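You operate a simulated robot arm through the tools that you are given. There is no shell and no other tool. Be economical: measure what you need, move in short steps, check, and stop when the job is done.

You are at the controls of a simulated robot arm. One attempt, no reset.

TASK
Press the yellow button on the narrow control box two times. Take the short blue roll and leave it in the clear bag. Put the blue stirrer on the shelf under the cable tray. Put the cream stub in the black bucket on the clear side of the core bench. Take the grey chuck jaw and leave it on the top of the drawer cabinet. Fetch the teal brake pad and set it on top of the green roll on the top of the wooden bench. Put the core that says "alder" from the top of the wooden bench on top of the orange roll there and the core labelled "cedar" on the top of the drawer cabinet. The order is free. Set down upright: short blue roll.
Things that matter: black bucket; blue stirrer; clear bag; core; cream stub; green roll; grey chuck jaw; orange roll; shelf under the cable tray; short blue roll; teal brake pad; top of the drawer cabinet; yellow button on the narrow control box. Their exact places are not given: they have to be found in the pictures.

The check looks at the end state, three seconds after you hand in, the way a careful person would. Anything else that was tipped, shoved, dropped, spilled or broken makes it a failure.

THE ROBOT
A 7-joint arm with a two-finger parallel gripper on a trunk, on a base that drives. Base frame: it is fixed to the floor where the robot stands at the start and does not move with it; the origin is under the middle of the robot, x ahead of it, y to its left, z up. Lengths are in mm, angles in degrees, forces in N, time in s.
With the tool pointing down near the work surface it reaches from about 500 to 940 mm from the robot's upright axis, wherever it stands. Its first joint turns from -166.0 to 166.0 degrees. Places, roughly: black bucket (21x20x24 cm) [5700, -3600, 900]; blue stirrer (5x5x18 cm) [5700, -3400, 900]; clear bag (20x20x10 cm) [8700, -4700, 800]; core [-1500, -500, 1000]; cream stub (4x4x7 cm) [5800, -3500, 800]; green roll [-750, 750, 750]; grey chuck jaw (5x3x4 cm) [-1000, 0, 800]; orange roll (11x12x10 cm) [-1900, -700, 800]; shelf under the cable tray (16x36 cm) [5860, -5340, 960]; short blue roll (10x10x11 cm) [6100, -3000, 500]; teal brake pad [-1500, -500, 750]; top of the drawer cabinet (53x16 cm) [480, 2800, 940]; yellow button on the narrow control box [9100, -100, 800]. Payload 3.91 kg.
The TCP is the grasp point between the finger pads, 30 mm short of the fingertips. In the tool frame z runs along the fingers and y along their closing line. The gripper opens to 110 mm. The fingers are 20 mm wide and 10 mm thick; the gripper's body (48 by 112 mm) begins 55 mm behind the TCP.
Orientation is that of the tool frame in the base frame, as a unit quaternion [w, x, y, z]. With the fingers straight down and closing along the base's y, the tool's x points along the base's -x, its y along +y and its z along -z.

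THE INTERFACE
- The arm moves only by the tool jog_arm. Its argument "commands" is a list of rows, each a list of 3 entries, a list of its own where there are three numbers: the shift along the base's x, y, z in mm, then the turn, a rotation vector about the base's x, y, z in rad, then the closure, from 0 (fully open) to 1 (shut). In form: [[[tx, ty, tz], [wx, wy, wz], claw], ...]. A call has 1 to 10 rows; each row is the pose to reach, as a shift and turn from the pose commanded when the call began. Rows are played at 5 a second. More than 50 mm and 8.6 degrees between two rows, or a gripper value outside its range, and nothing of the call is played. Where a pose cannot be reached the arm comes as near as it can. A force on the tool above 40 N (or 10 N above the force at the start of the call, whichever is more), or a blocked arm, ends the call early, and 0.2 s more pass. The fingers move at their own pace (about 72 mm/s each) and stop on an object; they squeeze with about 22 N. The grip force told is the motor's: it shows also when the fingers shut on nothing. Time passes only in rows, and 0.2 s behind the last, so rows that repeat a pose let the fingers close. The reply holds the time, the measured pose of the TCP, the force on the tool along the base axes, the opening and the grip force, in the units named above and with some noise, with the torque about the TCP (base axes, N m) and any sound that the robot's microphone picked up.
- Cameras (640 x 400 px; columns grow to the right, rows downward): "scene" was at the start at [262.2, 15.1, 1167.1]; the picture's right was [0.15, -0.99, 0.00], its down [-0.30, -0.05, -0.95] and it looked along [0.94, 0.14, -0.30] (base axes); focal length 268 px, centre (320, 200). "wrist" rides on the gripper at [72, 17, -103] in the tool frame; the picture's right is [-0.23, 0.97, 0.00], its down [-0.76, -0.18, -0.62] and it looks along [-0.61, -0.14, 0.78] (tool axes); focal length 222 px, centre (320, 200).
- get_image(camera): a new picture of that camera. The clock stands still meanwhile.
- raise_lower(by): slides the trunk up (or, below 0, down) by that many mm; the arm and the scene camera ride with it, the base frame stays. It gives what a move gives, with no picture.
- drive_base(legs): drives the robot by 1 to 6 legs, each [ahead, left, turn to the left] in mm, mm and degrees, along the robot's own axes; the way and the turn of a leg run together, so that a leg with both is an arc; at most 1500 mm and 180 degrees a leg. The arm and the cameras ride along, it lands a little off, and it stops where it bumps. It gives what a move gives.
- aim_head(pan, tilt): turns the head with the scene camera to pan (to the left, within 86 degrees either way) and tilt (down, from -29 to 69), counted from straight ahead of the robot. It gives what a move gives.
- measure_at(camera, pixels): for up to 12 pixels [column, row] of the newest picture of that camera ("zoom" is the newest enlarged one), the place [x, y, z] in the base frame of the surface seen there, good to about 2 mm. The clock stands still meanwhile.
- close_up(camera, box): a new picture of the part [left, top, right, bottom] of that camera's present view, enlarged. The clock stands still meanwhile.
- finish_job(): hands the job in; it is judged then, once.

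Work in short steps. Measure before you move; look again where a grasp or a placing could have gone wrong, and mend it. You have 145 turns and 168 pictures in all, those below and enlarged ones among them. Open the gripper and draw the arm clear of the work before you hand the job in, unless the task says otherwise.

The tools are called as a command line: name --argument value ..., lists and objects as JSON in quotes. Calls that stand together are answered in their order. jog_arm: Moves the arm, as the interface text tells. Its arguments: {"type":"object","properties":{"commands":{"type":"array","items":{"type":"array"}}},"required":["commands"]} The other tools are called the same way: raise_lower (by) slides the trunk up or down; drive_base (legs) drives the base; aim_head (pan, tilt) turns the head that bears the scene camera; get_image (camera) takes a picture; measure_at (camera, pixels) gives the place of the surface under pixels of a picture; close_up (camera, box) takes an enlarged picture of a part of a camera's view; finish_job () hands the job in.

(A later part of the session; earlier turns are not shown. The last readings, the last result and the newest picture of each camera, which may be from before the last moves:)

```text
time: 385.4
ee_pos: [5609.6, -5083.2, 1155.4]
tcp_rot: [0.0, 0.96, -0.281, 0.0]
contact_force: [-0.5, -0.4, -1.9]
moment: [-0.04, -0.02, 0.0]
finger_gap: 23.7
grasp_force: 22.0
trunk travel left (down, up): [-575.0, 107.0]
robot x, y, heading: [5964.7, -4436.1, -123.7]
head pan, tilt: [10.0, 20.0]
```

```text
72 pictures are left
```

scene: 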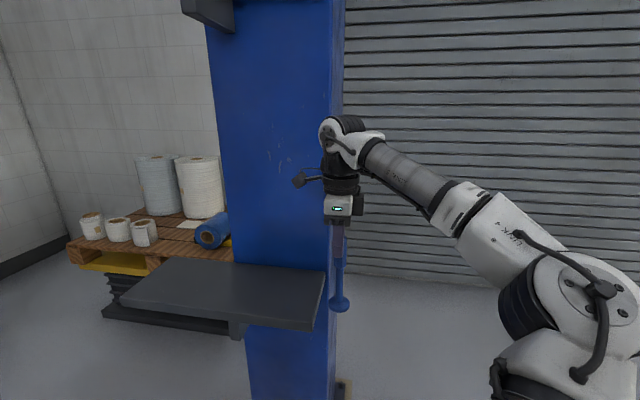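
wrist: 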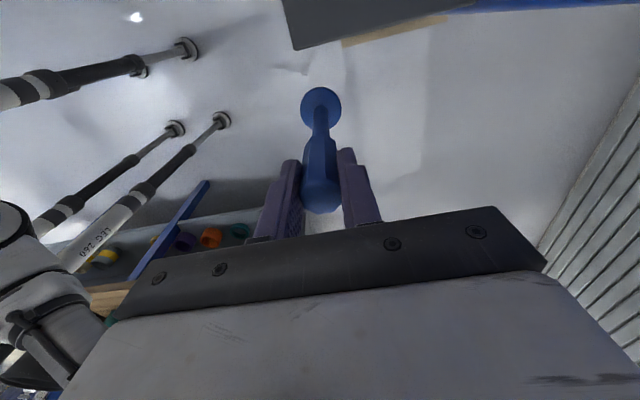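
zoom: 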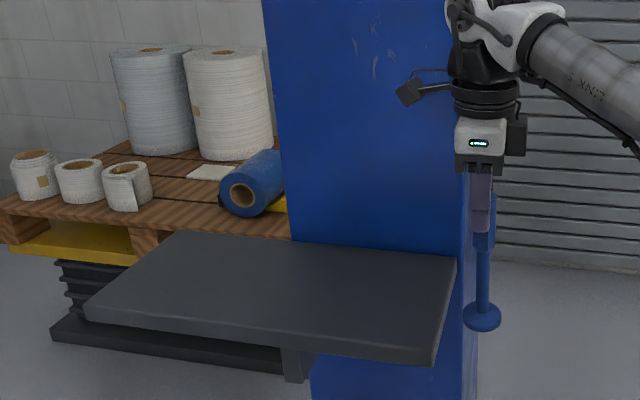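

One row was too long; I resend with smaller steps.

jog_arm --commands '[[[0, 0, 15], [0, 0, 0], 1], [[36, -24, 15], [0, 0, 0], 1], [[72, -47, 15], [0, 0, 0], 1], [[108, -71, 15], [0, 0, 0], 1], [[140, -92, 15], [0, 0, 0], 1], [[165, -112, 15], [0, 0, 0], 1], [[145, -150, 15], [0, 0, 0], 1], [[145, -150, 0], [0, 0, 0], 1], [[145, -150, -15], [0, 0, 0], 1], [[145, -150, -15], [0, 0, 0], 1]]'

close_up --camera "scene" --box '[120, 130, 380, 350]'

```text
time: 387.6
ee_pos: [5754.9, -5234.2, 1140.9]
tcp_rot: [0.001, 0.96, -0.282, 0.0]
contact_force: [0.4, 0.2, -1.6]
moment: [-0.01, 0.02, 0.01]
finger_gap: 23.7
grasp_force: 21.5
trunk travel left (down, up): [-575.0, 107.0]
robot x, y, heading: [5964.3, -4437.1, -123.8]
head pan, tilt: [10.0, 20.0]
```

```text
1.82 times, centred on (250, 240) of scene
```

zoom: 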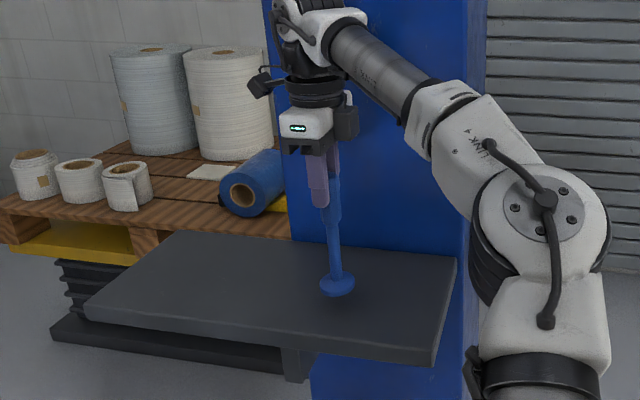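

Over the shelf. I lower slowly until contact.

jog_arm --commands '[[[0, 0, -8], [0, 0, 0], 1], [[0, 0, -13], [0, 0, 0], 1], [[0, 0, -16], [0, 0, 0], 1], [[0, 0, -19], [0, 0, 0], 1], [[0, 0, -22], [0, 0, 0], 1], [[0, 0, -25], [0, 0, 0], 1], [[0, 0, -28], [0, 0, 0], 1], [[0, 0, -31], [0, 0, 0], 1], [[0, 0, -34], [0, 0, 0], 1]]'

close_up --camera "scene" --box '[220, 150, 340, 310]'

```text
time: 389.6
ee_pos: [5753.6, -5232.4, 1107.0]
tcp_rot: [0.001, 0.96, -0.282, -0.001]
contact_force: [-1.1, -1.1, 15.4]
moment: [-0.03, 0.04, 0.05]
finger_gap: 23.8
grasp_force: 22.3
trunk travel left (down, up): [-575.0, 107.0]
robot x, y, heading: [5967.6, -4433.8, -123.7]
head pan, tilt: [10.0, 20.0]
```

```text
2.50 times, centred on (280, 230) of scene
```

zoom: 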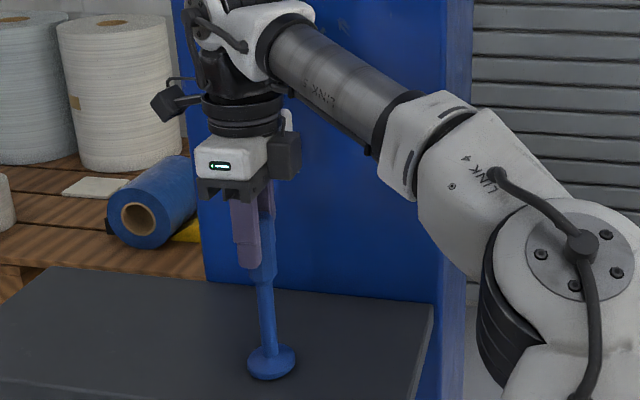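

Contact at 15 N. I ease up 2 mm, release, and lift.

jog_arm --commands '[[[0, 0, 1.5], [0, 0, 0], 1], [[0, 0, 1.5], [0, 0, 0], 0.75], [[0, 0, 1.5], [0, 0, 0], 0.5], [[0, 0, 1.5], [0, 0, 0], 0.5], [[0, 0, 30], [0, 0, 0], 0.5], [[0, 0, 75], [0, 0, 0], 0.5], [[0, 0, 100], [0, 0, 0], 0.5]]'

close_up --camera "scene" --box '[120, 130, 380, 350]'

```text
time: 391.2
ee_pos: [5755.7, -5233.0, 1207.3]
tcp_rot: [0.001, 0.96, -0.281, 0.001]
contact_force: [-0.6, -0.3, -0.2]
moment: [-0.01, 0.0, -0.02]
finger_gap: 54.9
grasp_force: 0.0
trunk travel left (down, up): [-575.0, 107.0]
robot x, y, heading: [5964.3, -4432.8, -123.6]
head pan, tilt: [10.0, 20.0]
```

```text
1.82 times, centred on (250, 240) of scene
```

zoom: 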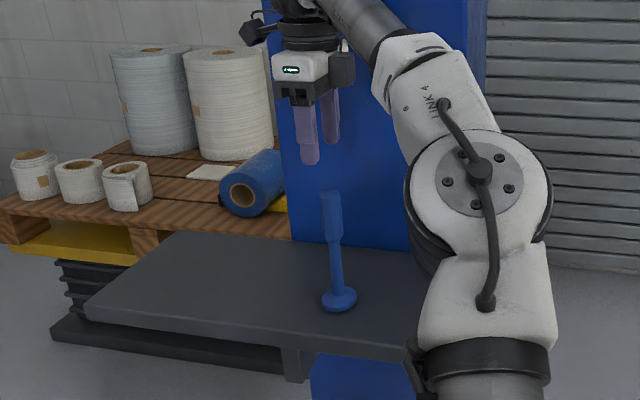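

The stirrer stands on the shelf. I back along the lane to near the stub and look at the bench's back side and lower shelf.

drive_base --legs '[[-650, 0, 0], [-650, 0, 0.4]]'

aim_head --pan -60 --tilt 30

get_image --camera "scene"

```text
time: 398.1
ee_pos: [6482.8, -4150.0, 1205.7]
tcp_rot: [0.0, 0.961, -0.275, -0.001]
contact_force: [0.4, 0.6, -0.1]
moment: [-0.03, 0.01, 0.01]
finger_gap: 55.0
grasp_force: 0.1
trunk travel left (down, up): [-575.0, 107.0]
robot x, y, heading: [6685.6, -3351.2, -122.8]
head pan, tilt: [10.0, 20.0]
```

```text
time: 399.5
ee_pos: [6483.9, -4150.1, 1206.0]
tcp_rot: [0.0, 0.961, -0.275, 0.0]
contact_force: [0.2, -0.2, -0.9]
moment: [0.01, 0.03, 0.0]
finger_gap: 55.1
grasp_force: 0.0
trunk travel left (down, up): [-575.0, 107.0]
robot x, y, heading: [6682.9, -3348.9, -122.8]
head pan, tilt: [-60.0, 30.0]
```

```text
68 pictures are left
```

scene: 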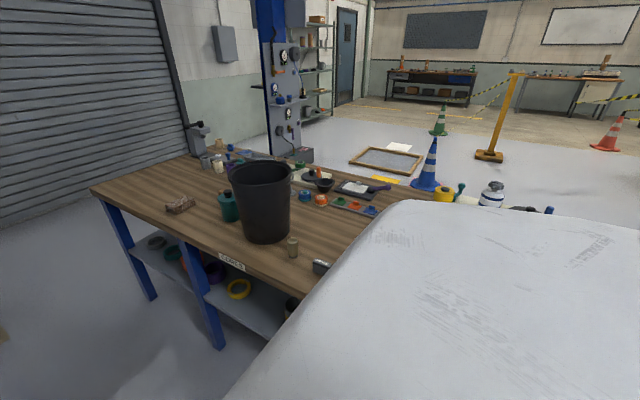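

Stub visible at (292,247) beside the bucket. I shift right 100 mm and swing the arm over toward the stub, turning the tool +90°.

drive_base --legs '[[0, -100, -0.4]]'

jog_arm --commands '[[[-30, 25, 0], [0, 0, 0.149], 0.5], [[-60, 50, 0], [0, 0, 0.298], 0.5], [[-90, 75, 0], [0, 0, 0.447], 0.5], [[-120, 100, 0], [0, 0, 0.596], 0.5], [[-150, 125, 0], [0, 0, 0.745], 0.5], [[-180, 150, 0], [0, 0, 0.894], 0.5], [[-210, 175, 0], [0, 0, 1.043], 0.5], [[-240, 200, 0], [0, 0, 1.192], 0.5], [[-270, 225, 0], [0, 0, 1.341], 0.5], [[-300, 250, 0], [0, 0, 1.49], 0.5]]'

```text
time: 400.9
ee_pos: [6392.6, -4093.8, 1205.5]
tcp_rot: [0.001, 0.96, -0.279, 0.0]
contact_force: [-0.9, 0.3, -0.6]
moment: [-0.02, 0.0, 0.02]
finger_gap: 55.3
grasp_force: 0.1
trunk travel left (down, up): [-575.0, 107.0]
robot x, y, heading: [6600.1, -3295.9, -123.3]
head pan, tilt: [-60.0, 30.0]
```

```text
time: 403.1
ee_pos: [6093.6, -3844.5, 1204.5]
tcp_rot: [0.0, 0.895, 0.447, 0.0]
contact_force: [-0.3, 0.9, 0.5]
moment: [0.0, -0.04, 0.0]
finger_gap: 55.0
grasp_force: 0.1
trunk travel left (down, up): [-575.0, 107.0]
robot x, y, heading: [6604.3, -3293.0, -123.2]
head pan, tilt: [-60.0, 30.0]
```

I continue to above the stub at the same height with a small yaw fix.

jog_arm --commands '[[[-29, 33, 0], [0, 0, 0.03], 0.5], [[-58, 67, 0], [0, 0, 0.064], 0.5], [[-87, 100, 0], [0, 0, 0.064], 0.5], [[-117, 134, 0], [0, 0, 0.064], 0.5], [[-146, 167, 0], [0, 0, 0.064], 0.5], [[-175, 200, 0], [0, 0, 0.064], 0.5], [[-205, 234, 0], [0, 0, 0.064], 0.5], [[-234, 268, 0], [0, 0, 0.064], 0.5], [[-263.6, 301.5, 0], [0, 0, 0.064], 0.5]]'

jog_arm --commands '[[[0, 0, 0], [-0.106, 0.07, 0], 0.5], [[0, 0, -30], [-0.212, 0.14, 0], 0.5], [[0, 0, -70], [-0.317, 0.209, 0], 0.5], [[10, 16, -115], [-0.317, 0.209, 0], 0.5], [[22, 33, -160], [-0.317, 0.209, 0], 0.5], [[33, 50, -205], [-0.317, 0.209, 0], 0.5], [[33, 50, -205], [-0.317, 0.209, 0], 0.5]]'

get_image --camera "wrist"

get_image --camera "scene"

```text
time: 405.1
ee_pos: [5988.7, -3635.9, 1151.3]
tcp_rot: [0.0, 0.883, 0.47, -0.003]
contact_force: [0.5, 0.0, -0.1]
moment: [-0.02, -0.01, 0.01]
finger_gap: 55.0
grasp_force: 0.1
out of reach, approached as far as the arm can: row 4, 5, 6, 7, 8, 9
trunk travel left (down, up): [-575.0, 107.0]
robot x, y, heading: [6601.2, -3292.8, -123.4]
head pan, tilt: [-60.0, 30.0]
```

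```text
time: 406.7
ee_pos: [6020.3, -3585.2, 949.2]
tcp_rot: [0.09, 0.864, 0.467, -0.166]
contact_force: [0.5, -0.2, -0.2]
moment: [0.03, 0.01, -0.01]
finger_gap: 55.3
grasp_force: 0.0
trunk travel left (down, up): [-575.0, 107.0]
robot x, y, heading: [6603.0, -3293.6, -123.3]
head pan, tilt: [-60.0, 30.0]
```

```text
67 pictures are left
```

wrist: 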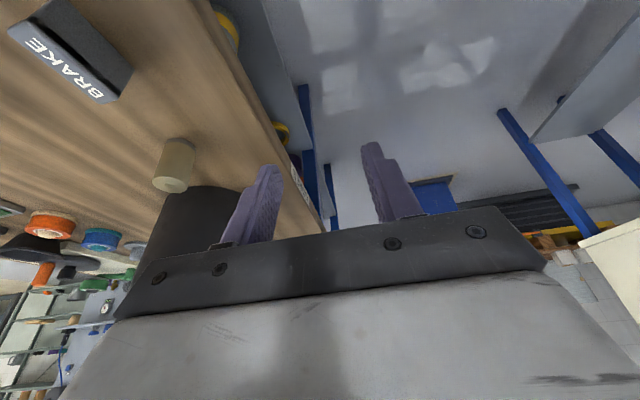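

```text
66 pictures are left
```

scene: 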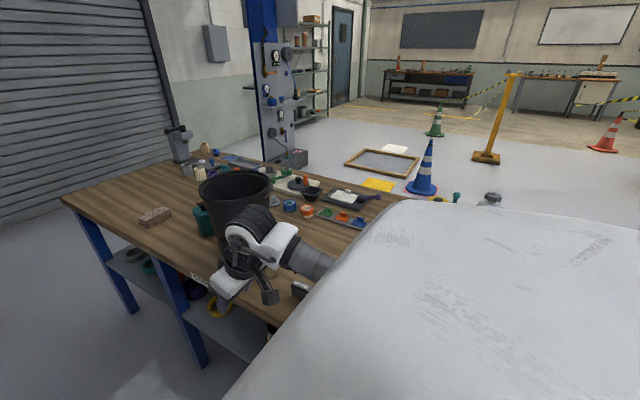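

That orientation isn't reachable here. I untilt and raise, turn the robot to face the bench's back (heading ~147°), and will approach with the tool yaw I used before, leaning away from the bucket.

jog_arm --commands '[[[0, 0, 40], [0.106, -0.07, 0], 0.5], [[0, 0, 85], [0.212, -0.14, 0], 0.5], [[10, 0, 130], [0.317, -0.209, 0], 0.5], [[30, 0, 175], [0.317, -0.209, 0], 0.5], [[50, 0, 220], [0.317, -0.209, 0], 0.5]]'

drive_base --legs '[[0, 0, -90], [-145, 490, 0]]'

jog_arm --commands '[[[0, 0, 0], [0, 0, -0.149], 0.4], [[0, 0, 0], [0, 0, -0.298], 0.4], [[0, 0, 0], [0, 0, -0.447], 0.4], [[0, 0, 0], [0, 0, -0.596], 0.4], [[0, 0, 0], [0, 0, -0.745], 0.4], [[0, 0, 0], [0, 0, -0.894], 0.4], [[0, 0, 0], [0, 0, -1.043], 0.4], [[0, 0, 0], [0, 0, -1.192], 0.4], [[0, 0, 0], [0, 0, -1.341], 0.4], [[0, 0, 0], [0, 0, -1.49], 0.4]]'

aim_head --pan 10 --tilt 35

get_image --camera "scene"

```text
time: 407.9
ee_pos: [6070.8, -3583.4, 1169.4]
tcp_rot: [0.0, 0.88, 0.475, -0.001]
contact_force: [-0.3, 0.2, -0.2]
moment: [0.02, 0.03, 0.0]
finger_gap: 55.0
grasp_force: 0.1
trunk travel left (down, up): [-575.0, 107.0]
robot x, y, heading: [6603.3, -3292.0, -123.1]
head pan, tilt: [-60.0, 30.0]
```

```text
time: 416.2
ee_pos: [6165.7, -3248.2, 1169.7]
tcp_rot: [0.0, 0.957, -0.289, 0.0]
contact_force: [0.0, -0.6, -0.4]
moment: [-0.03, -0.01, 0.0]
finger_gap: 55.1
grasp_force: 0.0
trunk travel left (down, up): [-575.0, 107.0]
robot x, y, heading: [6454.2, -3781.5, 146.4]
head pan, tilt: [-60.0, 30.0]
```

```text
time: 418.4
ee_pos: [6165.3, -3248.4, 1169.8]
tcp_rot: [0.0, -0.507, 0.862, 0.0]
contact_force: [-0.1, 0.8, -0.5]
moment: [0.01, -0.01, 0.02]
finger_gap: 66.0
grasp_force: 0.1
trunk travel left (down, up): [-575.0, 107.0]
robot x, y, heading: [6455.4, -3779.9, 146.5]
head pan, tilt: [-60.0, 30.0]
```

```text
time: 419.8
ee_pos: [6166.2, -3246.8, 1169.1]
tcp_rot: [-0.001, -0.508, 0.862, 0.0]
contact_force: [-0.8, -0.2, 0.1]
moment: [0.02, -0.04, 0.01]
finger_gap: 65.7
grasp_force: 0.1
trunk travel left (down, up): [-575.0, 107.0]
robot x, y, heading: [6454.8, -3784.0, 146.5]
head pan, tilt: [10.0, 35.0]
```

```text
65 pictures are left
```

scene: 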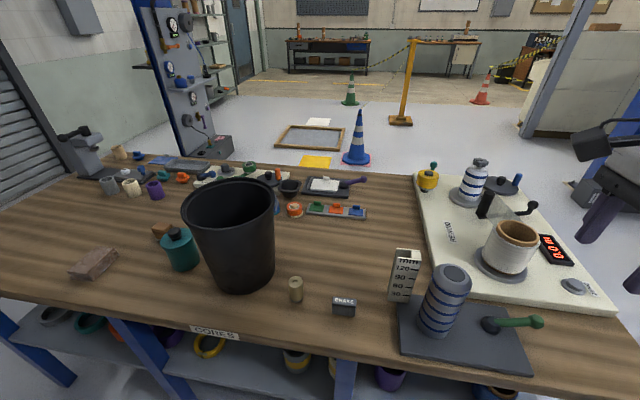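

A clear view: stub (296,290), bucket, brake pad (344,306). I measure them, and the lower shelf below.

measure_at --camera "scene" --pixels '[[296, 280], [296, 292], [296, 277], [344, 300], [333, 303], [356, 301], [230, 184], [186, 212], [275, 203], [235, 230], [240, 285], [430, 290]]'

close_up --camera "scene" --box '[170, 160, 400, 340]'

measure_at --camera "zoom" --pixels '[[338, 322], [352, 326], [366, 322], [352, 320], [352, 360], [70, 100], [165, 60], [285, 110], [170, 150], [230, 60], [495, 400], [300, 375]]'

```text
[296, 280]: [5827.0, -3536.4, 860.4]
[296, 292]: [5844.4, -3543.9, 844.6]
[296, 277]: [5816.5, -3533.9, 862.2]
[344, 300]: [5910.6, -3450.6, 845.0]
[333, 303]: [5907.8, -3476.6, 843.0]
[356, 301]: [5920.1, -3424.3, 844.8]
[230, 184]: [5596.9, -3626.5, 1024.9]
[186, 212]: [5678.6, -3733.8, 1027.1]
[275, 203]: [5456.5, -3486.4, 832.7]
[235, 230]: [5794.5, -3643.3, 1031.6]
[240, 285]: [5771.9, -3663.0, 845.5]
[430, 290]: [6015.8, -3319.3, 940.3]
```

```text
2.22 times, centred on (285, 250) of scene
```

zoom: 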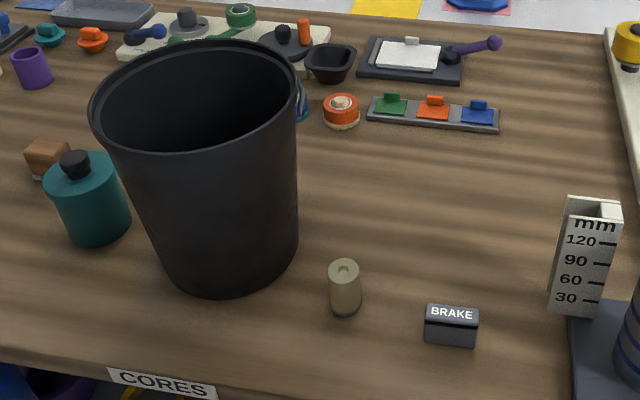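

```text
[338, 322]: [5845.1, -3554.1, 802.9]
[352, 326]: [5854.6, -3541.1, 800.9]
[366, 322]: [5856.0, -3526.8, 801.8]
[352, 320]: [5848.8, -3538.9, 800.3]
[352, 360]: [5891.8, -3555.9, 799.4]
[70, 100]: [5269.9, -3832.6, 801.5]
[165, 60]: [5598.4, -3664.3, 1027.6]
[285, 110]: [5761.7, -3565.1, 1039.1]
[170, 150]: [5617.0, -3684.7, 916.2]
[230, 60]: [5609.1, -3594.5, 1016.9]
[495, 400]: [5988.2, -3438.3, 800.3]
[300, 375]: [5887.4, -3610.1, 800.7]
```

Bucket axis ≈ (5697,-3640), rim r≈98; stub ≈ (5830,-3541,860). I move to a stand-off above and right of the stub, then lean the hand 30° away from the bucket.

jog_arm --commands '[[[-31, -25, 0], [0, 0, -0.035], 0.4], [[-62, -50, 0], [0, 0, -0.073], 0.4], [[-92, -75, -10], [0, 0, -0.073], 0.4], [[-123, -100, -20], [0, 0, -0.073], 0.4], [[-154, -125, -30], [0, 0, -0.073], 0.4], [[-185, -150, -40], [0, 0, -0.073], 0.4], [[-215, -176, -50], [0, 0, -0.073], 0.4], [[-246, -201, -65], [0, 0, -0.073], 0.4], [[-277, -226, -85], [0, 0, -0.073], 0.4], [[-307.5, -251, -109], [0, 0, -0.073], 0.4]]'

jog_arm --commands '[[[0, 0, -30], [-0.108, 0.072, 0], 0.4], [[0, 0, -65], [-0.217, 0.143, 0], 0.4], [[0, 0, -100], [-0.325, 0.215, 0], 0.4], [[0, 0, -135], [-0.434, 0.287, 0], 0.4], [[0, 0, -135], [-0.434, 0.287, 0], 0.4]]'

get_image --camera "wrist"

get_image --camera "scene"

```text
time: 422.0
ee_pos: [5856.5, -3499.9, 1059.8]
tcp_rot: [0.001, -0.475, 0.88, 0.0]
contact_force: [-0.2, 0.6, 0.3]
moment: [0.03, 0.0, -0.01]
finger_gap: 66.0
grasp_force: 0.0
trunk travel left (down, up): [-575.0, 107.0]
robot x, y, heading: [6453.9, -3780.2, 146.7]
head pan, tilt: [10.0, 35.0]
```

```text
time: 423.2
ee_pos: [5857.9, -3501.1, 924.2]
tcp_rot: [-0.228, -0.46, 0.849, -0.121]
contact_force: [0.1, 0.2, 0.2]
moment: [-0.01, -0.06, 0.03]
finger_gap: 65.8
grasp_force: 0.0
trunk travel left (down, up): [-575.0, 107.0]
robot x, y, heading: [6452.5, -3783.6, 146.3]
head pan, tilt: [10.0, 35.0]
```

```text
63 pictures are left
```

wrist: 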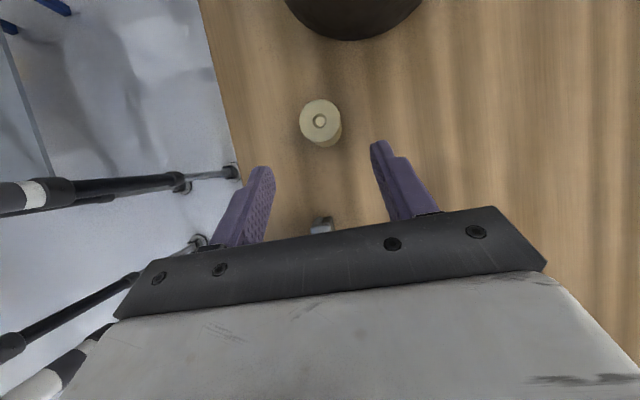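

```text
62 pictures are left
```

scene: 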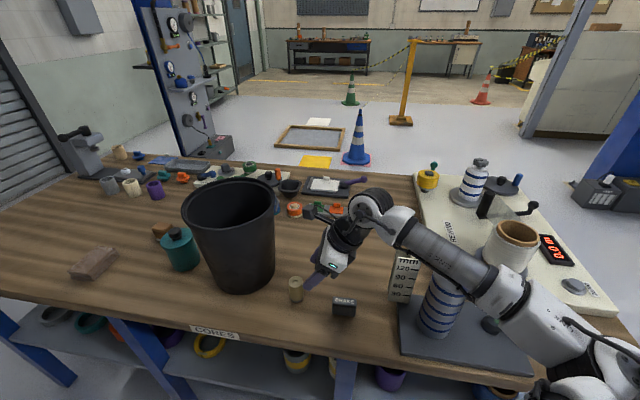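

Stub is centred between the fingers. Before descending I check the forearm's height over the gauge and bottle.

measure_at --camera "scene" --pixels '[[415, 245], [430, 265], [450, 280], [480, 300], [440, 245], [465, 260], [405, 262], [445, 290], [510, 325], [545, 365]]'

close_up --camera "scene" --box '[290, 180, 560, 380]'

```text
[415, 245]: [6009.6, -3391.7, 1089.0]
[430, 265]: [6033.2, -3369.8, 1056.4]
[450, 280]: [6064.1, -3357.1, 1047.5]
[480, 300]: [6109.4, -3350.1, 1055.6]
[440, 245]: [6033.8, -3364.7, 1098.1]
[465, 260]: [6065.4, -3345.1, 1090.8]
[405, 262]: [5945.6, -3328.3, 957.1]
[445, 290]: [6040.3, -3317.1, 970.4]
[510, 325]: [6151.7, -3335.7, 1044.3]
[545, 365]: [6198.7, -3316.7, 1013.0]
```

```text
2.00 times, centred on (425, 280) of scene
```

zoom: 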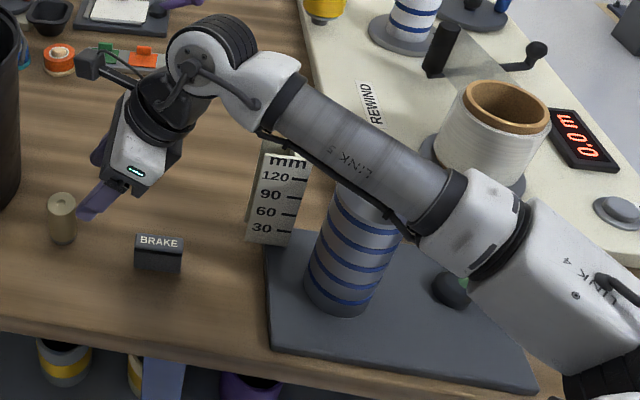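

The forearm would hit the gauge and bottle on descent. I raise, move the robot 420 mm left so the forearm comes from straight behind, then bring the hand back.

jog_arm --commands '[[[0, 0, 45], [0, 0, 0], 0.4], [[0, 0, 90], [0, 0, 0], 0.4], [[0, 0, 135], [0, 0, 0], 0.4], [[0, 0, 180], [0, 0, 0], 0.4], [[0, 0, 225], [0, 0, 0], 0.4], [[0, 0, 250], [0, 0, 0], 0.4]]'

drive_base --legs '[[40, 420, 0]]'

```text
time: 424.6
ee_pos: [5859.7, -3499.6, 1175.9]
tcp_rot: [-0.227, -0.46, 0.85, -0.121]
contact_force: [0.1, -0.8, -0.4]
moment: [0.0, -0.03, 0.0]
finger_gap: 66.0
grasp_force: 0.0
trunk travel left (down, up): [-575.0, 107.0]
robot x, y, heading: [6451.1, -3781.5, 146.4]
head pan, tilt: [10.0, 35.0]
```

```text
time: 428.4
ee_pos: [5595.4, -3825.4, 1175.2]
tcp_rot: [-0.227, -0.462, 0.849, -0.121]
contact_force: [0.7, -0.1, -0.5]
moment: [-0.02, -0.03, -0.01]
finger_gap: 66.0
grasp_force: 0.0
trunk travel left (down, up): [-575.0, 107.0]
robot x, y, heading: [6189.4, -4108.7, 146.4]
head pan, tilt: [10.0, 35.0]
```

Bring the hand back to the stand-off at height.

jog_arm --commands '[[[29, 36, 0], [0, 0, 0], 0.4], [[58, 72, 0], [0, 0, 0], 0.4], [[88, 109, 0], [0, 0, 0], 0.4], [[117, 145, 0], [0, 0, 0], 0.4], [[146, 181, 0], [0, 0, 0], 0.4], [[175, 217, 0], [0, 0, 0], 0.4], [[204, 254, 0], [0, 0, 0], 0.4], [[233, 290, 0], [0, 0, 0], 0.4], [[262.6, 326, 0], [0, 0, 0], 0.4]]'

jog_arm --commands '[[[0, 0, -45], [0, 0, 0], 0.4], [[0, 0, -90], [0, 0, 0], 0.4], [[0, 0, -135], [0, 0, 0], 0.4], [[0, 0, -180], [0, 0, 0], 0.4], [[0, 0, -225], [0, 0, 0], 0.4], [[0, 0, -250], [0, 0, 0], 0.4]]'

get_image --camera "scene"

get_image --camera "wrist"

```text
time: 430.4
ee_pos: [5857.4, -3499.9, 1173.7]
tcp_rot: [-0.227, -0.461, 0.849, -0.121]
contact_force: [-1.0, -0.2, 0.5]
moment: [0.0, 0.0, -0.01]
finger_gap: 65.8
grasp_force: 0.1
trunk travel left (down, up): [-575.0, 107.0]
robot x, y, heading: [6191.3, -4104.4, 146.3]
head pan, tilt: [10.0, 35.0]
```

```text
time: 431.8
ee_pos: [5858.2, -3497.9, 924.1]
tcp_rot: [-0.227, -0.462, 0.849, -0.121]
contact_force: [-0.6, -0.1, 0.0]
moment: [0.01, 0.01, 0.0]
finger_gap: 65.8
grasp_force: 0.1
trunk travel left (down, up): [-575.0, 107.0]
robot x, y, heading: [6187.1, -4106.1, 146.7]
head pan, tilt: [10.0, 35.0]
```

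```text
60 pictures are left
```

scene: 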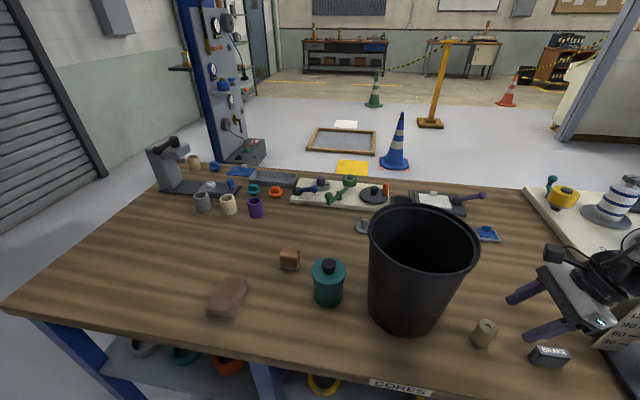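

```text
59 pictures are left
```

wrist: 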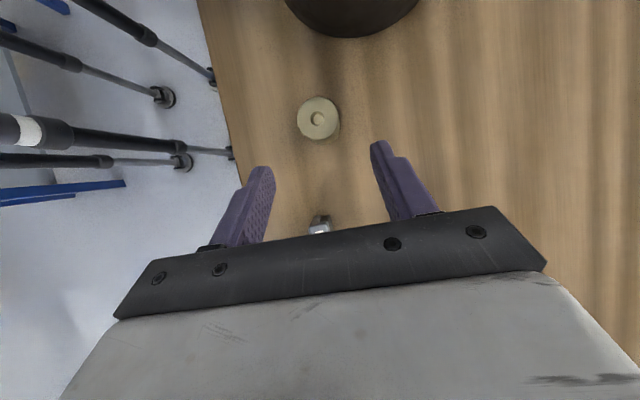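

Good, same pose. I look right to check the forearm against the bottle.

aim_head --pan -30 --tilt 35

get_image --camera "scene"

```text
time: 432.8
ee_pos: [5857.5, -3498.8, 924.7]
tcp_rot: [-0.227, -0.462, 0.849, -0.122]
contact_force: [-0.6, 0.1, 0.5]
moment: [0.05, 0.03, 0.01]
finger_gap: 65.9
grasp_force: 0.0
trunk travel left (down, up): [-575.0, 107.0]
robot x, y, heading: [6190.0, -4106.7, 146.6]
head pan, tilt: [-30.0, 35.0]
```

```text
58 pictures are left
```

scene: 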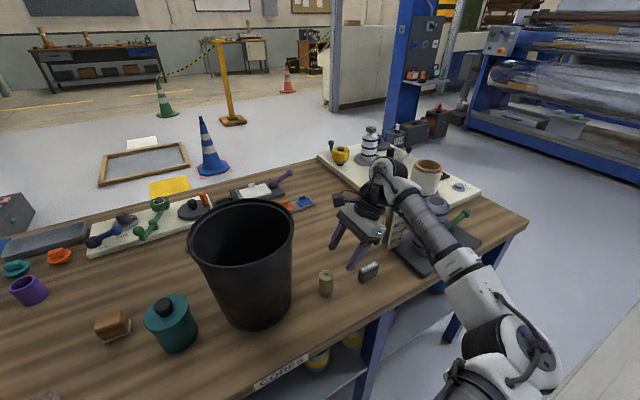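

I measure the forearm near the bottle again.

measure_at --camera "scene" --pixels '[[410, 205], [425, 225], [415, 235], [440, 250], [437, 203], [395, 225], [455, 285], [480, 300], [400, 190], [430, 215]]'

close_up --camera "scene" --box '[320, 140, 560, 340]'

```text
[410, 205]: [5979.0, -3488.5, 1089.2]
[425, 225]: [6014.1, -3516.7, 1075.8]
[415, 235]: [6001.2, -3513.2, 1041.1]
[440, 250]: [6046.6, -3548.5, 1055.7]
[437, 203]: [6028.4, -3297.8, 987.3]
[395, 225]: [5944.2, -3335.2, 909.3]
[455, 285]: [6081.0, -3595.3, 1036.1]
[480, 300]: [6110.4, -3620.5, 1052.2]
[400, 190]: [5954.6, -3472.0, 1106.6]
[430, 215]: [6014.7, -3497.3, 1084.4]
```

```text
2.00 times, centred on (440, 240) of scene
```

zoom: 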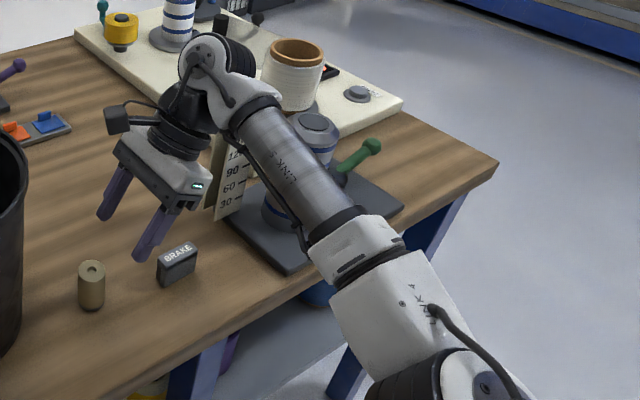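

The forearm now clears the bottle and gauge. I advance along the tool to the stub, and close.

jog_arm --commands '[[[-9, -14, -29], [0, 0, 0], 0.4], [[-18, -28, -58], [0, 0, 0], 0.4], [[-27, -42, -86], [0, 0, 0], 0.4], [[-27, -42, -86], [0, 0, 0], 0.7], [[-27, -42, -86], [0, 0, 0], 1], [[-27, -42, -86], [0, 0, 0], 1]]'

get_image --camera "wrist"

```text
time: 434.2
ee_pos: [5831.2, -3540.5, 837.9]
tcp_rot: [-0.227, -0.461, 0.849, -0.121]
contact_force: [-1.2, 0.8, 1.7]
moment: [0.01, -0.02, -0.01]
finger_gap: 35.1
grasp_force: 21.5
trunk travel left (down, up): [-575.0, 107.0]
robot x, y, heading: [6188.0, -4104.3, 146.6]
head pan, tilt: [-30.0, 35.0]
```

```text
56 pictures are left
```

wrist: 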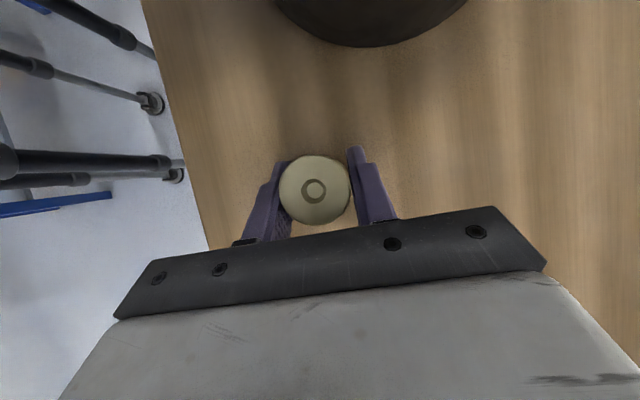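

Stub gripped. I lift it well above the rim and carry it over the bucket.

jog_arm --commands '[[[0, 0, 20], [0, 0, 0], 1], [[0, 0, 65], [0, 0, 0], 1], [[0, 0, 110], [0, 0, 0], 1], [[0, 0, 155], [0, 0, 0], 1], [[0, 0, 200], [0, 0, 0], 1], [[0, 0, 245], [0, 0, 0], 1], [[0, 0, 290], [0, 0, 0], 1]]'

jog_arm --commands '[[[-30, -25, 0], [0, 0, 0], 1], [[-60, -50, 0], [0, 0, 0], 1], [[-90, -75, 0], [0, 0, 0], 1], [[-120, -100, 0], [0, 0, 0], 1], [[-151, -125, 0], [0, 0, 0], 1], [[-151, -125, -30], [0, 0, 0], 1], [[-151, -125, -60], [0, 0, 0], 1], [[-151, -125, -60], [0, 0, 0], 1]]'

get_image --camera "scene"

get_image --camera "wrist"

```text
time: 435.8
ee_pos: [5831.2, -3540.5, 1130.4]
tcp_rot: [-0.226, -0.461, 0.849, -0.121]
contact_force: [-0.6, 0.7, -3.2]
moment: [0.02, 0.02, 0.0]
finger_gap: 35.1
grasp_force: 22.1
trunk travel left (down, up): [-575.0, 107.0]
robot x, y, heading: [6190.9, -4102.4, 146.4]
head pan, tilt: [-30.0, 35.0]
```

```text
time: 437.6
ee_pos: [5680.1, -3666.3, 1067.8]
tcp_rot: [-0.227, -0.46, 0.85, -0.121]
contact_force: [0.2, -0.7, -2.9]
moment: [0.02, 0.0, 0.04]
finger_gap: 35.2
grasp_force: 21.8
trunk travel left (down, up): [-575.0, 107.0]
robot x, y, heading: [6190.7, -4105.4, 146.7]
head pan, tilt: [-30.0, 35.0]
```

```text
55 pictures are left
```

scene: 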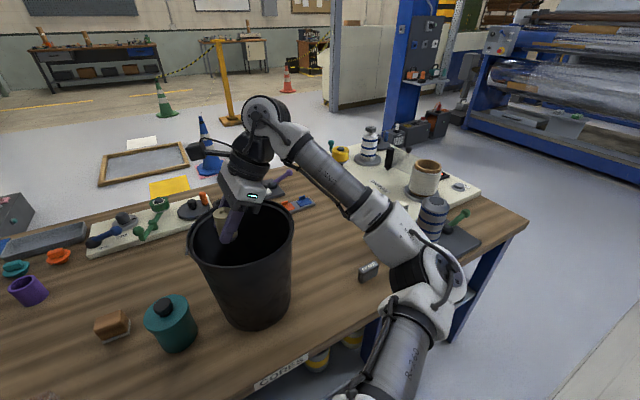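

```text
54 pictures are left
```

wrist: 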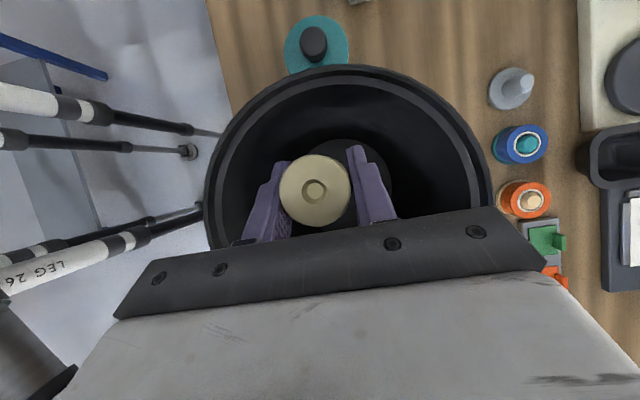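

The stub is over the bucket's mouth. I check the link near the bottle and the hand near the rim before lowering.

measure_at --camera "scene" --pixels '[[433, 203], [440, 250], [405, 215], [430, 290], [395, 255], [460, 270], [270, 195], [285, 190], [250, 205], [455, 285]]'

close_up --camera "scene" --box '[170, 80, 480, 320]'

```text
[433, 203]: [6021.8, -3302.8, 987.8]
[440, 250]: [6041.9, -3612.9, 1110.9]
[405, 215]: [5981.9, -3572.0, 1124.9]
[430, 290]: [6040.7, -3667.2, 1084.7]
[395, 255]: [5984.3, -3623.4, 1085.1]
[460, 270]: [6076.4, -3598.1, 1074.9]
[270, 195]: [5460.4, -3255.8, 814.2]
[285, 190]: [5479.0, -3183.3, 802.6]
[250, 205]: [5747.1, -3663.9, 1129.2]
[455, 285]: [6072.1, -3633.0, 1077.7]
```

```text
1.67 times, centred on (325, 200) of scene
```

zoom: 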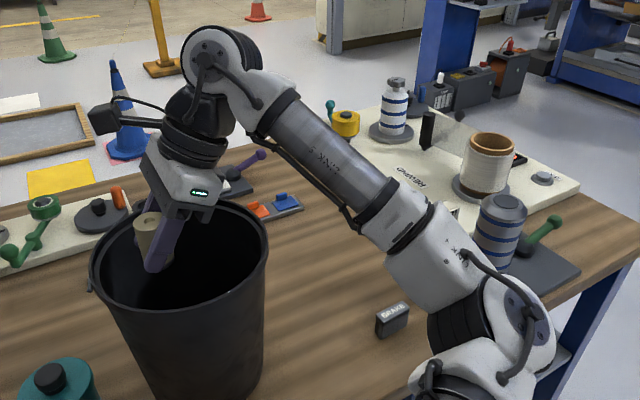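

Plenty of clearance. I lower the hand into the bucket to z≈950 and release, then lift out.

jog_arm --commands '[[[0, 0, -30], [0, 0, 0], 1], [[0, 0, -60], [0, 0, 0], 1], [[0, 0, -90], [0, 0, 0], 1], [[0, 0, -115], [0, 0, 0], 1], [[0, 0, -115], [0, 0, 0], 1]]'

close_up --camera "scene" --box '[170, 80, 380, 320]'

```text
time: 438.8
ee_pos: [5681.4, -3665.0, 953.7]
tcp_rot: [-0.227, -0.461, 0.849, -0.121]
contact_force: [0.6, 0.2, -4.2]
moment: [0.0, -0.02, -0.01]
finger_gap: 35.4
grasp_force: 22.3
trunk travel left (down, up): [-575.0, 107.0]
robot x, y, heading: [6186.7, -4102.2, 146.5]
head pan, tilt: [-30.0, 35.0]
```

```text
1.67 times, centred on (275, 200) of scene
```

zoom: 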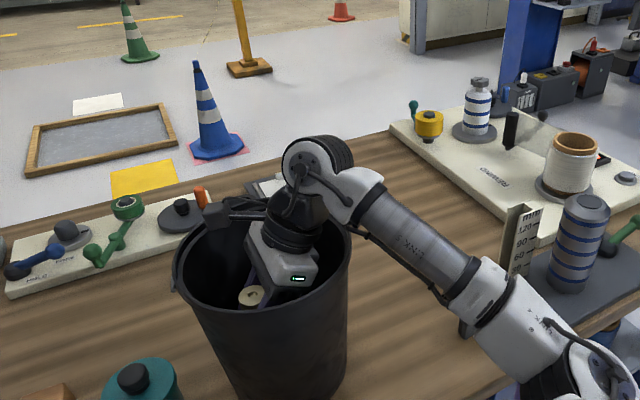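

Inside the bucket without contact. Release and lift out.

jog_arm --commands '[[[0, 0, -15], [0, 0, 0], 1], [[0, 0, -15], [0, 0, 0], 0.6], [[0, 0, -15], [0, 0, 0], 0.5], [[0, 0, -15], [0, 0, 0], 0.5], [[0, 0, 30], [0, 0, 0], 0.5], [[0, 0, 75], [0, 0, 0], 0.5], [[0, 0, 120], [0, 0, 0], 0.5], [[0, 0, 165], [0, 0, 0], 0.5], [[0, 0, 210], [0, 0, 0], 0.5]]'

get_image --camera "wrist"

```text
time: 440.8
ee_pos: [5679.5, -3665.9, 1164.2]
tcp_rot: [-0.227, -0.461, 0.849, -0.122]
contact_force: [-0.4, 0.5, -0.1]
moment: [0.03, -0.02, 0.0]
finger_gap: 54.9
grasp_force: 0.1
trunk travel left (down, up): [-575.0, 107.0]
robot x, y, heading: [6189.0, -4110.8, 146.8]
head pan, tilt: [-30.0, 35.0]
```

```text
51 pictures are left
```

wrist: 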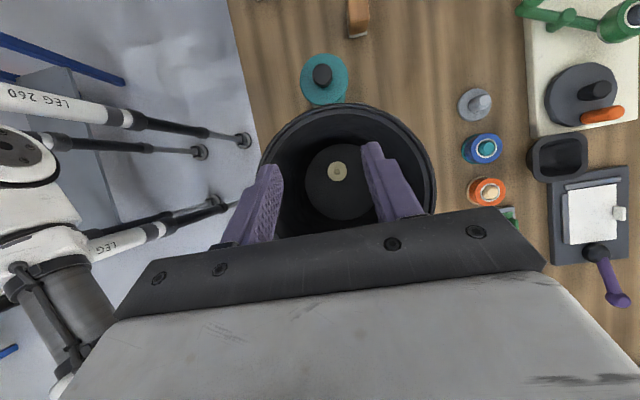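

The stub stands inside the bucket. Next the short blue roll on the bench's lower shelf: I untilt, retract the arm, and drive right and back.

jog_arm --commands '[[[31, -21, 0], [0.108, -0.072, 0], 0.5], [[62, -42, 0], [0.217, -0.143, 0], 0.5], [[93, -62, 0], [0.325, -0.215, 0], 0.5], [[125, -83, 0], [0.434, -0.287, 0], 0.3]]'

drive_base --legs '[[0, -600, 0], [-300, -270, 0]]'

raise_lower --by -450

aim_head --pan 15 --tilt 22

get_image --camera "scene"

```text
time: 441.8
ee_pos: [5806.0, -3750.3, 1165.2]
tcp_rot: [0.002, -0.477, 0.879, 0.0]
contact_force: [-0.8, 0.5, 0.1]
moment: [0.03, 0.01, 0.05]
finger_gap: 76.9
grasp_force: 0.0
trunk travel left (down, up): [-575.0, 107.0]
robot x, y, heading: [6191.5, -4103.6, 146.4]
head pan, tilt: [-30.0, 35.0]
```

```text
time: 449.2
ee_pos: [6535.8, -3190.6, 1165.3]
tcp_rot: [0.0, -0.477, 0.879, 0.0]
contact_force: [-0.1, -0.2, -0.6]
moment: [0.01, 0.0, 0.0]
finger_gap: 77.0
grasp_force: 0.0
trunk travel left (down, up): [-575.0, 107.0]
robot x, y, heading: [6922.7, -3550.8, 146.3]
head pan, tilt: [-30.0, 35.0]
```

```text
refused: -450 is not a number from -400 to 400
```

```text
time: 450.4
ee_pos: [6536.0, -3190.9, 1163.7]
tcp_rot: [-0.001, -0.477, 0.879, 0.0]
contact_force: [-0.2, 0.3, 0.4]
moment: [0.04, -0.01, 0.03]
finger_gap: 76.9
grasp_force: 0.1
trunk travel left (down, up): [-575.0, 107.0]
robot x, y, heading: [6923.4, -3545.7, 146.4]
head pan, tilt: [15.0, 22.0]
```

```text
50 pictures are left
```

scene: 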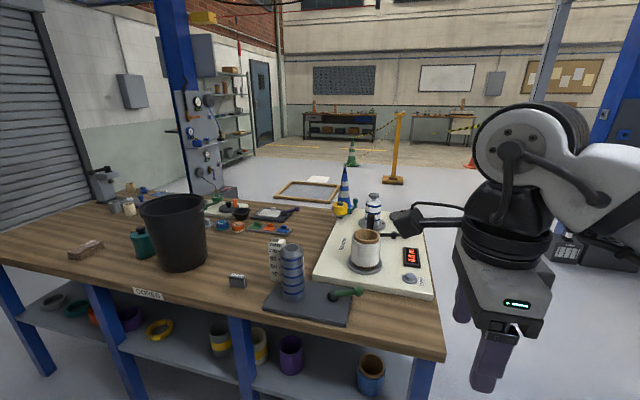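

The short blue roll stands at (370,375) on the lower shelf, near its back edge. I lower the trunk and measure.

raise_lower --by -380

aim_head --pan 8 --tilt 15

get_image --camera "scene"

```text
time: 454.0
ee_pos: [6536.3, -3192.4, 785.3]
tcp_rot: [0.0, -0.478, 0.879, 0.0]
contact_force: [0.1, -1.2, -0.6]
moment: [0.04, 0.0, 0.03]
finger_gap: 76.8
grasp_force: 0.1
trunk travel left (down, up): [-195.0, 487.0]
robot x, y, heading: [6921.6, -3544.4, 146.7]
head pan, tilt: [15.0, 22.0]
```

```text
time: 454.7
ee_pos: [6535.8, -3191.2, 785.5]
tcp_rot: [0.0, -0.477, 0.879, 0.001]
contact_force: [-0.5, 0.4, 1.0]
moment: [0.0, 0.03, -0.01]
finger_gap: 77.1
grasp_force: 0.1
trunk travel left (down, up): [-195.0, 487.0]
robot x, y, heading: [6919.4, -3546.7, 146.7]
head pan, tilt: [8.0, 15.0]
```

```text
49 pictures are left
```

scene: 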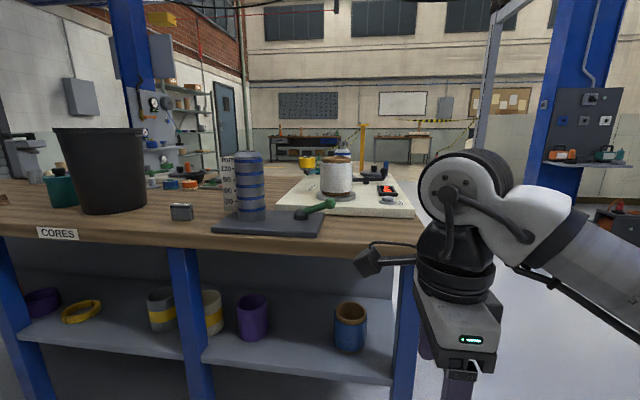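

close_up --camera "scene" --box '[290, 270, 430, 390]'

measure_at --camera "zoom" --pixels '[[205, 215], [275, 260], [340, 215], [275, 150], [275, 350], [210, 300], [340, 300], [275, 390], [480, 350], [350, 480], [225, 165], [330, 165]]'

measure_at --camera "scene" --pixels '[[350, 250], [405, 300], [350, 378], [252, 330], [350, 360], [388, 380], [405, 390]]'

```text
3.33 times, centred on (360, 330) of scene
```

zoom: 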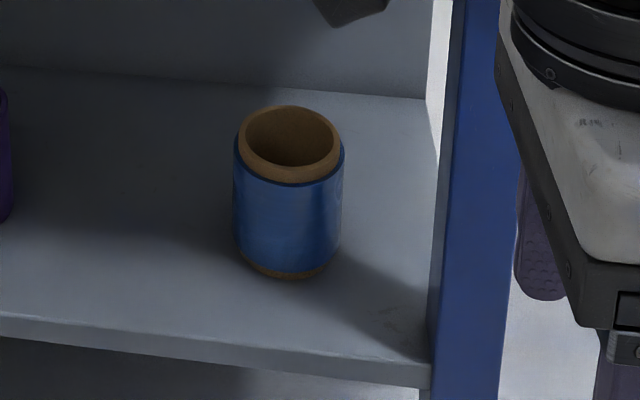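

```text
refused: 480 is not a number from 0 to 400
```

```text
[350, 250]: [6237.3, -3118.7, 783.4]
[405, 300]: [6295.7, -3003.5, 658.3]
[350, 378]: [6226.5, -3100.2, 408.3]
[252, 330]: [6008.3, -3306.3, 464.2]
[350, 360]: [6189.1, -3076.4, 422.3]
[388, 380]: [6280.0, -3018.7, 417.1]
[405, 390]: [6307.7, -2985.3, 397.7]
```

I measure the blue roll properly in the enlarged view.

measure_at --camera "zoom" --pixels '[[238, 200], [290, 230], [340, 200], [290, 107], [290, 184], [240, 145], [340, 150], [240, 240], [338, 240], [290, 277], [290, 300], [425, 360]]'

```text
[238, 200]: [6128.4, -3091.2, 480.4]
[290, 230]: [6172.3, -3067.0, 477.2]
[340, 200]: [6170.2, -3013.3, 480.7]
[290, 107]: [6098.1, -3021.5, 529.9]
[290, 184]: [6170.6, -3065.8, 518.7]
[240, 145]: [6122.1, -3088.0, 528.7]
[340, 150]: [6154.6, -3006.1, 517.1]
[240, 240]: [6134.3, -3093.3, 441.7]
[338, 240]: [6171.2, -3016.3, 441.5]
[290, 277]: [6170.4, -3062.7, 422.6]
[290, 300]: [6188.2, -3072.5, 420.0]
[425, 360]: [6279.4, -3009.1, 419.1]
```

Roll axis ≈ (6133,-3043), r≈47, z 420–530. I'll grasp it with the tool pitched 45° under the bench top: first turn the tool yaw back and pitch it here, outside.

jog_arm --commands '[[[-8, -6, -8], [0, 0, 0.149], 0], [[-17, -12, -16], [0, 0, 0.298], 0], [[-25, -18, -24], [0, 0, 0.447], 0], [[-34, -25, -32], [0, 0, 0.596], 0], [[-42, -31, -40], [0, 0, 0.745], 0], [[-51, -37, -48], [0, 0, 0.894], 0], [[-59, -43, -56], [0, 0, 1.043], 0], [[-68, -50, -64], [0, 0, 1.192], 0], [[-76, -56, -72], [0, 0, 1.341], 0], [[-85, -62, -80], [0, 0, 1.49], 0]]'

jog_arm --commands '[[[0, 0, 0], [0, 0, 0.077], 0], [[0, 0, 0], [0, 0, 0.077], 0]]'

jog_arm --commands '[[[0, 0, -12], [0.072, 0.109, 0], 0], [[0, 0, -24], [0.144, 0.218, 0], 0], [[0, 0, -36], [0.216, 0.327, 0], 0], [[0, 0, -48], [0.288, 0.436, 0], 0], [[0, 0, -60], [0.36, 0.545, 0], 0], [[0, 0, -76], [0.4325, 0.6547, 0], 0], [[0, 0, -76], [0.4325, 0.6547, 0], 0]]'

```text
time: 456.9
ee_pos: [6450.8, -3253.0, 704.4]
tcp_rot: [0.0, 0.947, -0.322, 0.0]
contact_force: [0.9, -0.1, -0.5]
moment: [-0.03, -0.02, 0.0]
finger_gap: 110.0
grasp_force: 0.0
trunk travel left (down, up): [-195.0, 487.0]
robot x, y, heading: [6920.8, -3547.8, 146.3]
head pan, tilt: [8.0, 15.0]
```

```text
time: 457.5
ee_pos: [6450.3, -3253.3, 702.9]
tcp_rot: [0.0, 0.958, -0.285, 0.0]
contact_force: [0.0, 0.0, 0.8]
moment: [0.0, 0.0, 0.02]
finger_gap: 110.0
grasp_force: 0.0
trunk travel left (down, up): [-195.0, 487.0]
robot x, y, heading: [6922.4, -3546.9, 146.4]
head pan, tilt: [8.0, 15.0]
```

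```text
time: 459.1
ee_pos: [6389.4, -3220.5, 668.7]
tcp_rot: [-0.112, 0.885, -0.265, -0.365]
contact_force: [-0.3, 0.7, -0.2]
moment: [0.02, 0.01, -0.02]
finger_gap: 110.1
grasp_force: 0.0
out of reach, approached as far as the arm can: row 4, 5, 6, 7
trunk travel left (down, up): [-195.0, 487.0]
robot x, y, heading: [6919.9, -3546.4, 146.5]
head pan, tilt: [8.0, 15.0]
```

The pitch is achieved at 622 mm ahead. I drive ahead 165 mm so the fingertips come just outside the shelf, then check.

drive_base --legs '[[165, 0, 0.3]]'

aim_head --pan 12 --tilt 25

get_image --camera "wrist"

```text
time: 460.6
ee_pos: [6251.1, -3131.5, 668.9]
tcp_rot: [-0.11, 0.886, -0.263, -0.365]
contact_force: [0.5, -0.3, -0.7]
moment: [-0.02, 0.0, 0.0]
finger_gap: 110.0
grasp_force: 0.0
trunk travel left (down, up): [-195.0, 487.0]
robot x, y, heading: [6780.1, -3451.3, 146.8]
head pan, tilt: [8.0, 15.0]
```

```text
time: 461.3
ee_pos: [6250.4, -3132.1, 668.0]
tcp_rot: [-0.11, 0.886, -0.263, -0.366]
contact_force: [0.0, -0.2, -0.6]
moment: [0.02, 0.01, -0.02]
finger_gap: 110.1
grasp_force: 0.2
trunk travel left (down, up): [-195.0, 487.0]
robot x, y, heading: [6784.2, -3457.2, 146.9]
head pan, tilt: [12.0, 25.0]
```

```text
47 pictures are left
```

wrist: 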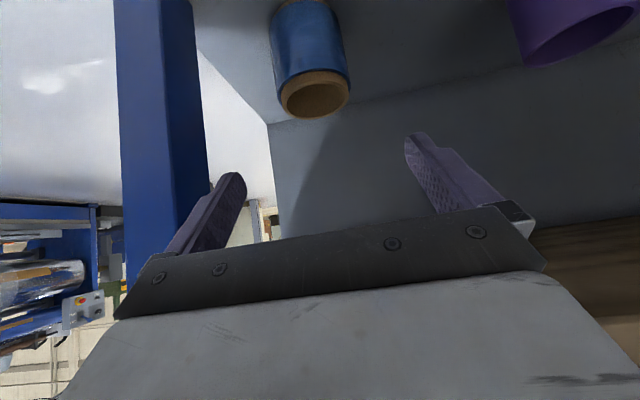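

I measure the roll's ring from the wrist view.

measure_at --camera "wrist" --pixels '[[283, 97], [349, 93], [318, 71], [318, 116], [287, 85], [345, 82], [273, 40], [343, 40], [200, 120], [210, 170]]'

```text
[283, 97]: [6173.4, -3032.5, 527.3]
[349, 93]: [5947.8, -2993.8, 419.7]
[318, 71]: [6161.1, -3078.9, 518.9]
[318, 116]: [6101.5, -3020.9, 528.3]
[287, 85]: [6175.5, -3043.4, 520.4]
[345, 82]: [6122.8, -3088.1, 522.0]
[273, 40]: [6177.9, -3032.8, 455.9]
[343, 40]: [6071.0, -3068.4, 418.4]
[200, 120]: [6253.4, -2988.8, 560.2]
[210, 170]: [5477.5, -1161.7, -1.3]
```

Roll centre ≈ (6136,-3048). I lower to z≈488 while easing ahead, then check alignment just before straddling.

jog_arm --commands '[[[-12, 10, -35], [0, 0, 0], 0], [[-24, 20, -70], [0, 0, 0], 0], [[-36, 29, -105], [0, 0, 0], 0], [[-46, 39, -140], [0, 0, 0], 0], [[-46, 39, -180], [0, 0, 0], 0], [[-46, 39, -180], [0, 0, 0], 0]]'

get_image --camera "wrist"

get_image --camera "scene"

```text
time: 462.7
ee_pos: [6203.8, -3092.8, 488.8]
tcp_rot: [-0.11, 0.886, -0.263, -0.365]
contact_force: [-0.3, -0.1, -0.1]
moment: [-0.01, 0.03, -0.01]
finger_gap: 110.0
grasp_force: 0.0
trunk travel left (down, up): [-195.0, 487.0]
robot x, y, heading: [6781.2, -3454.1, 146.7]
head pan, tilt: [12.0, 25.0]
```

```text
46 pictures are left
```

wrist: 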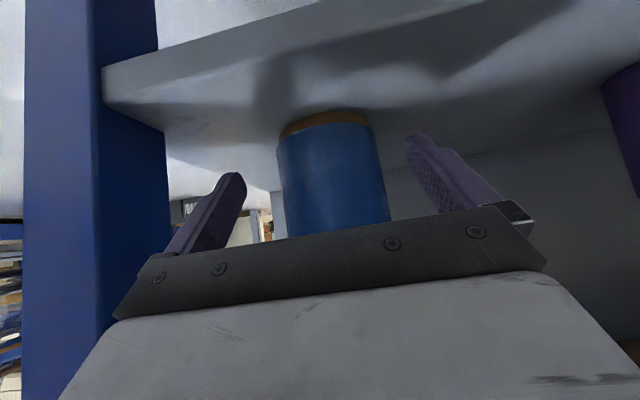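

```text
45 pictures are left
```

scene: 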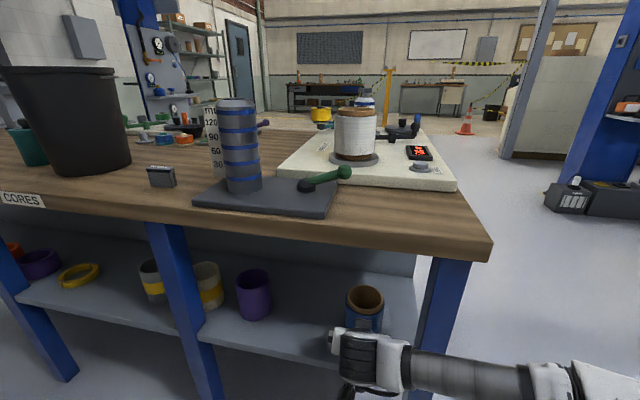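

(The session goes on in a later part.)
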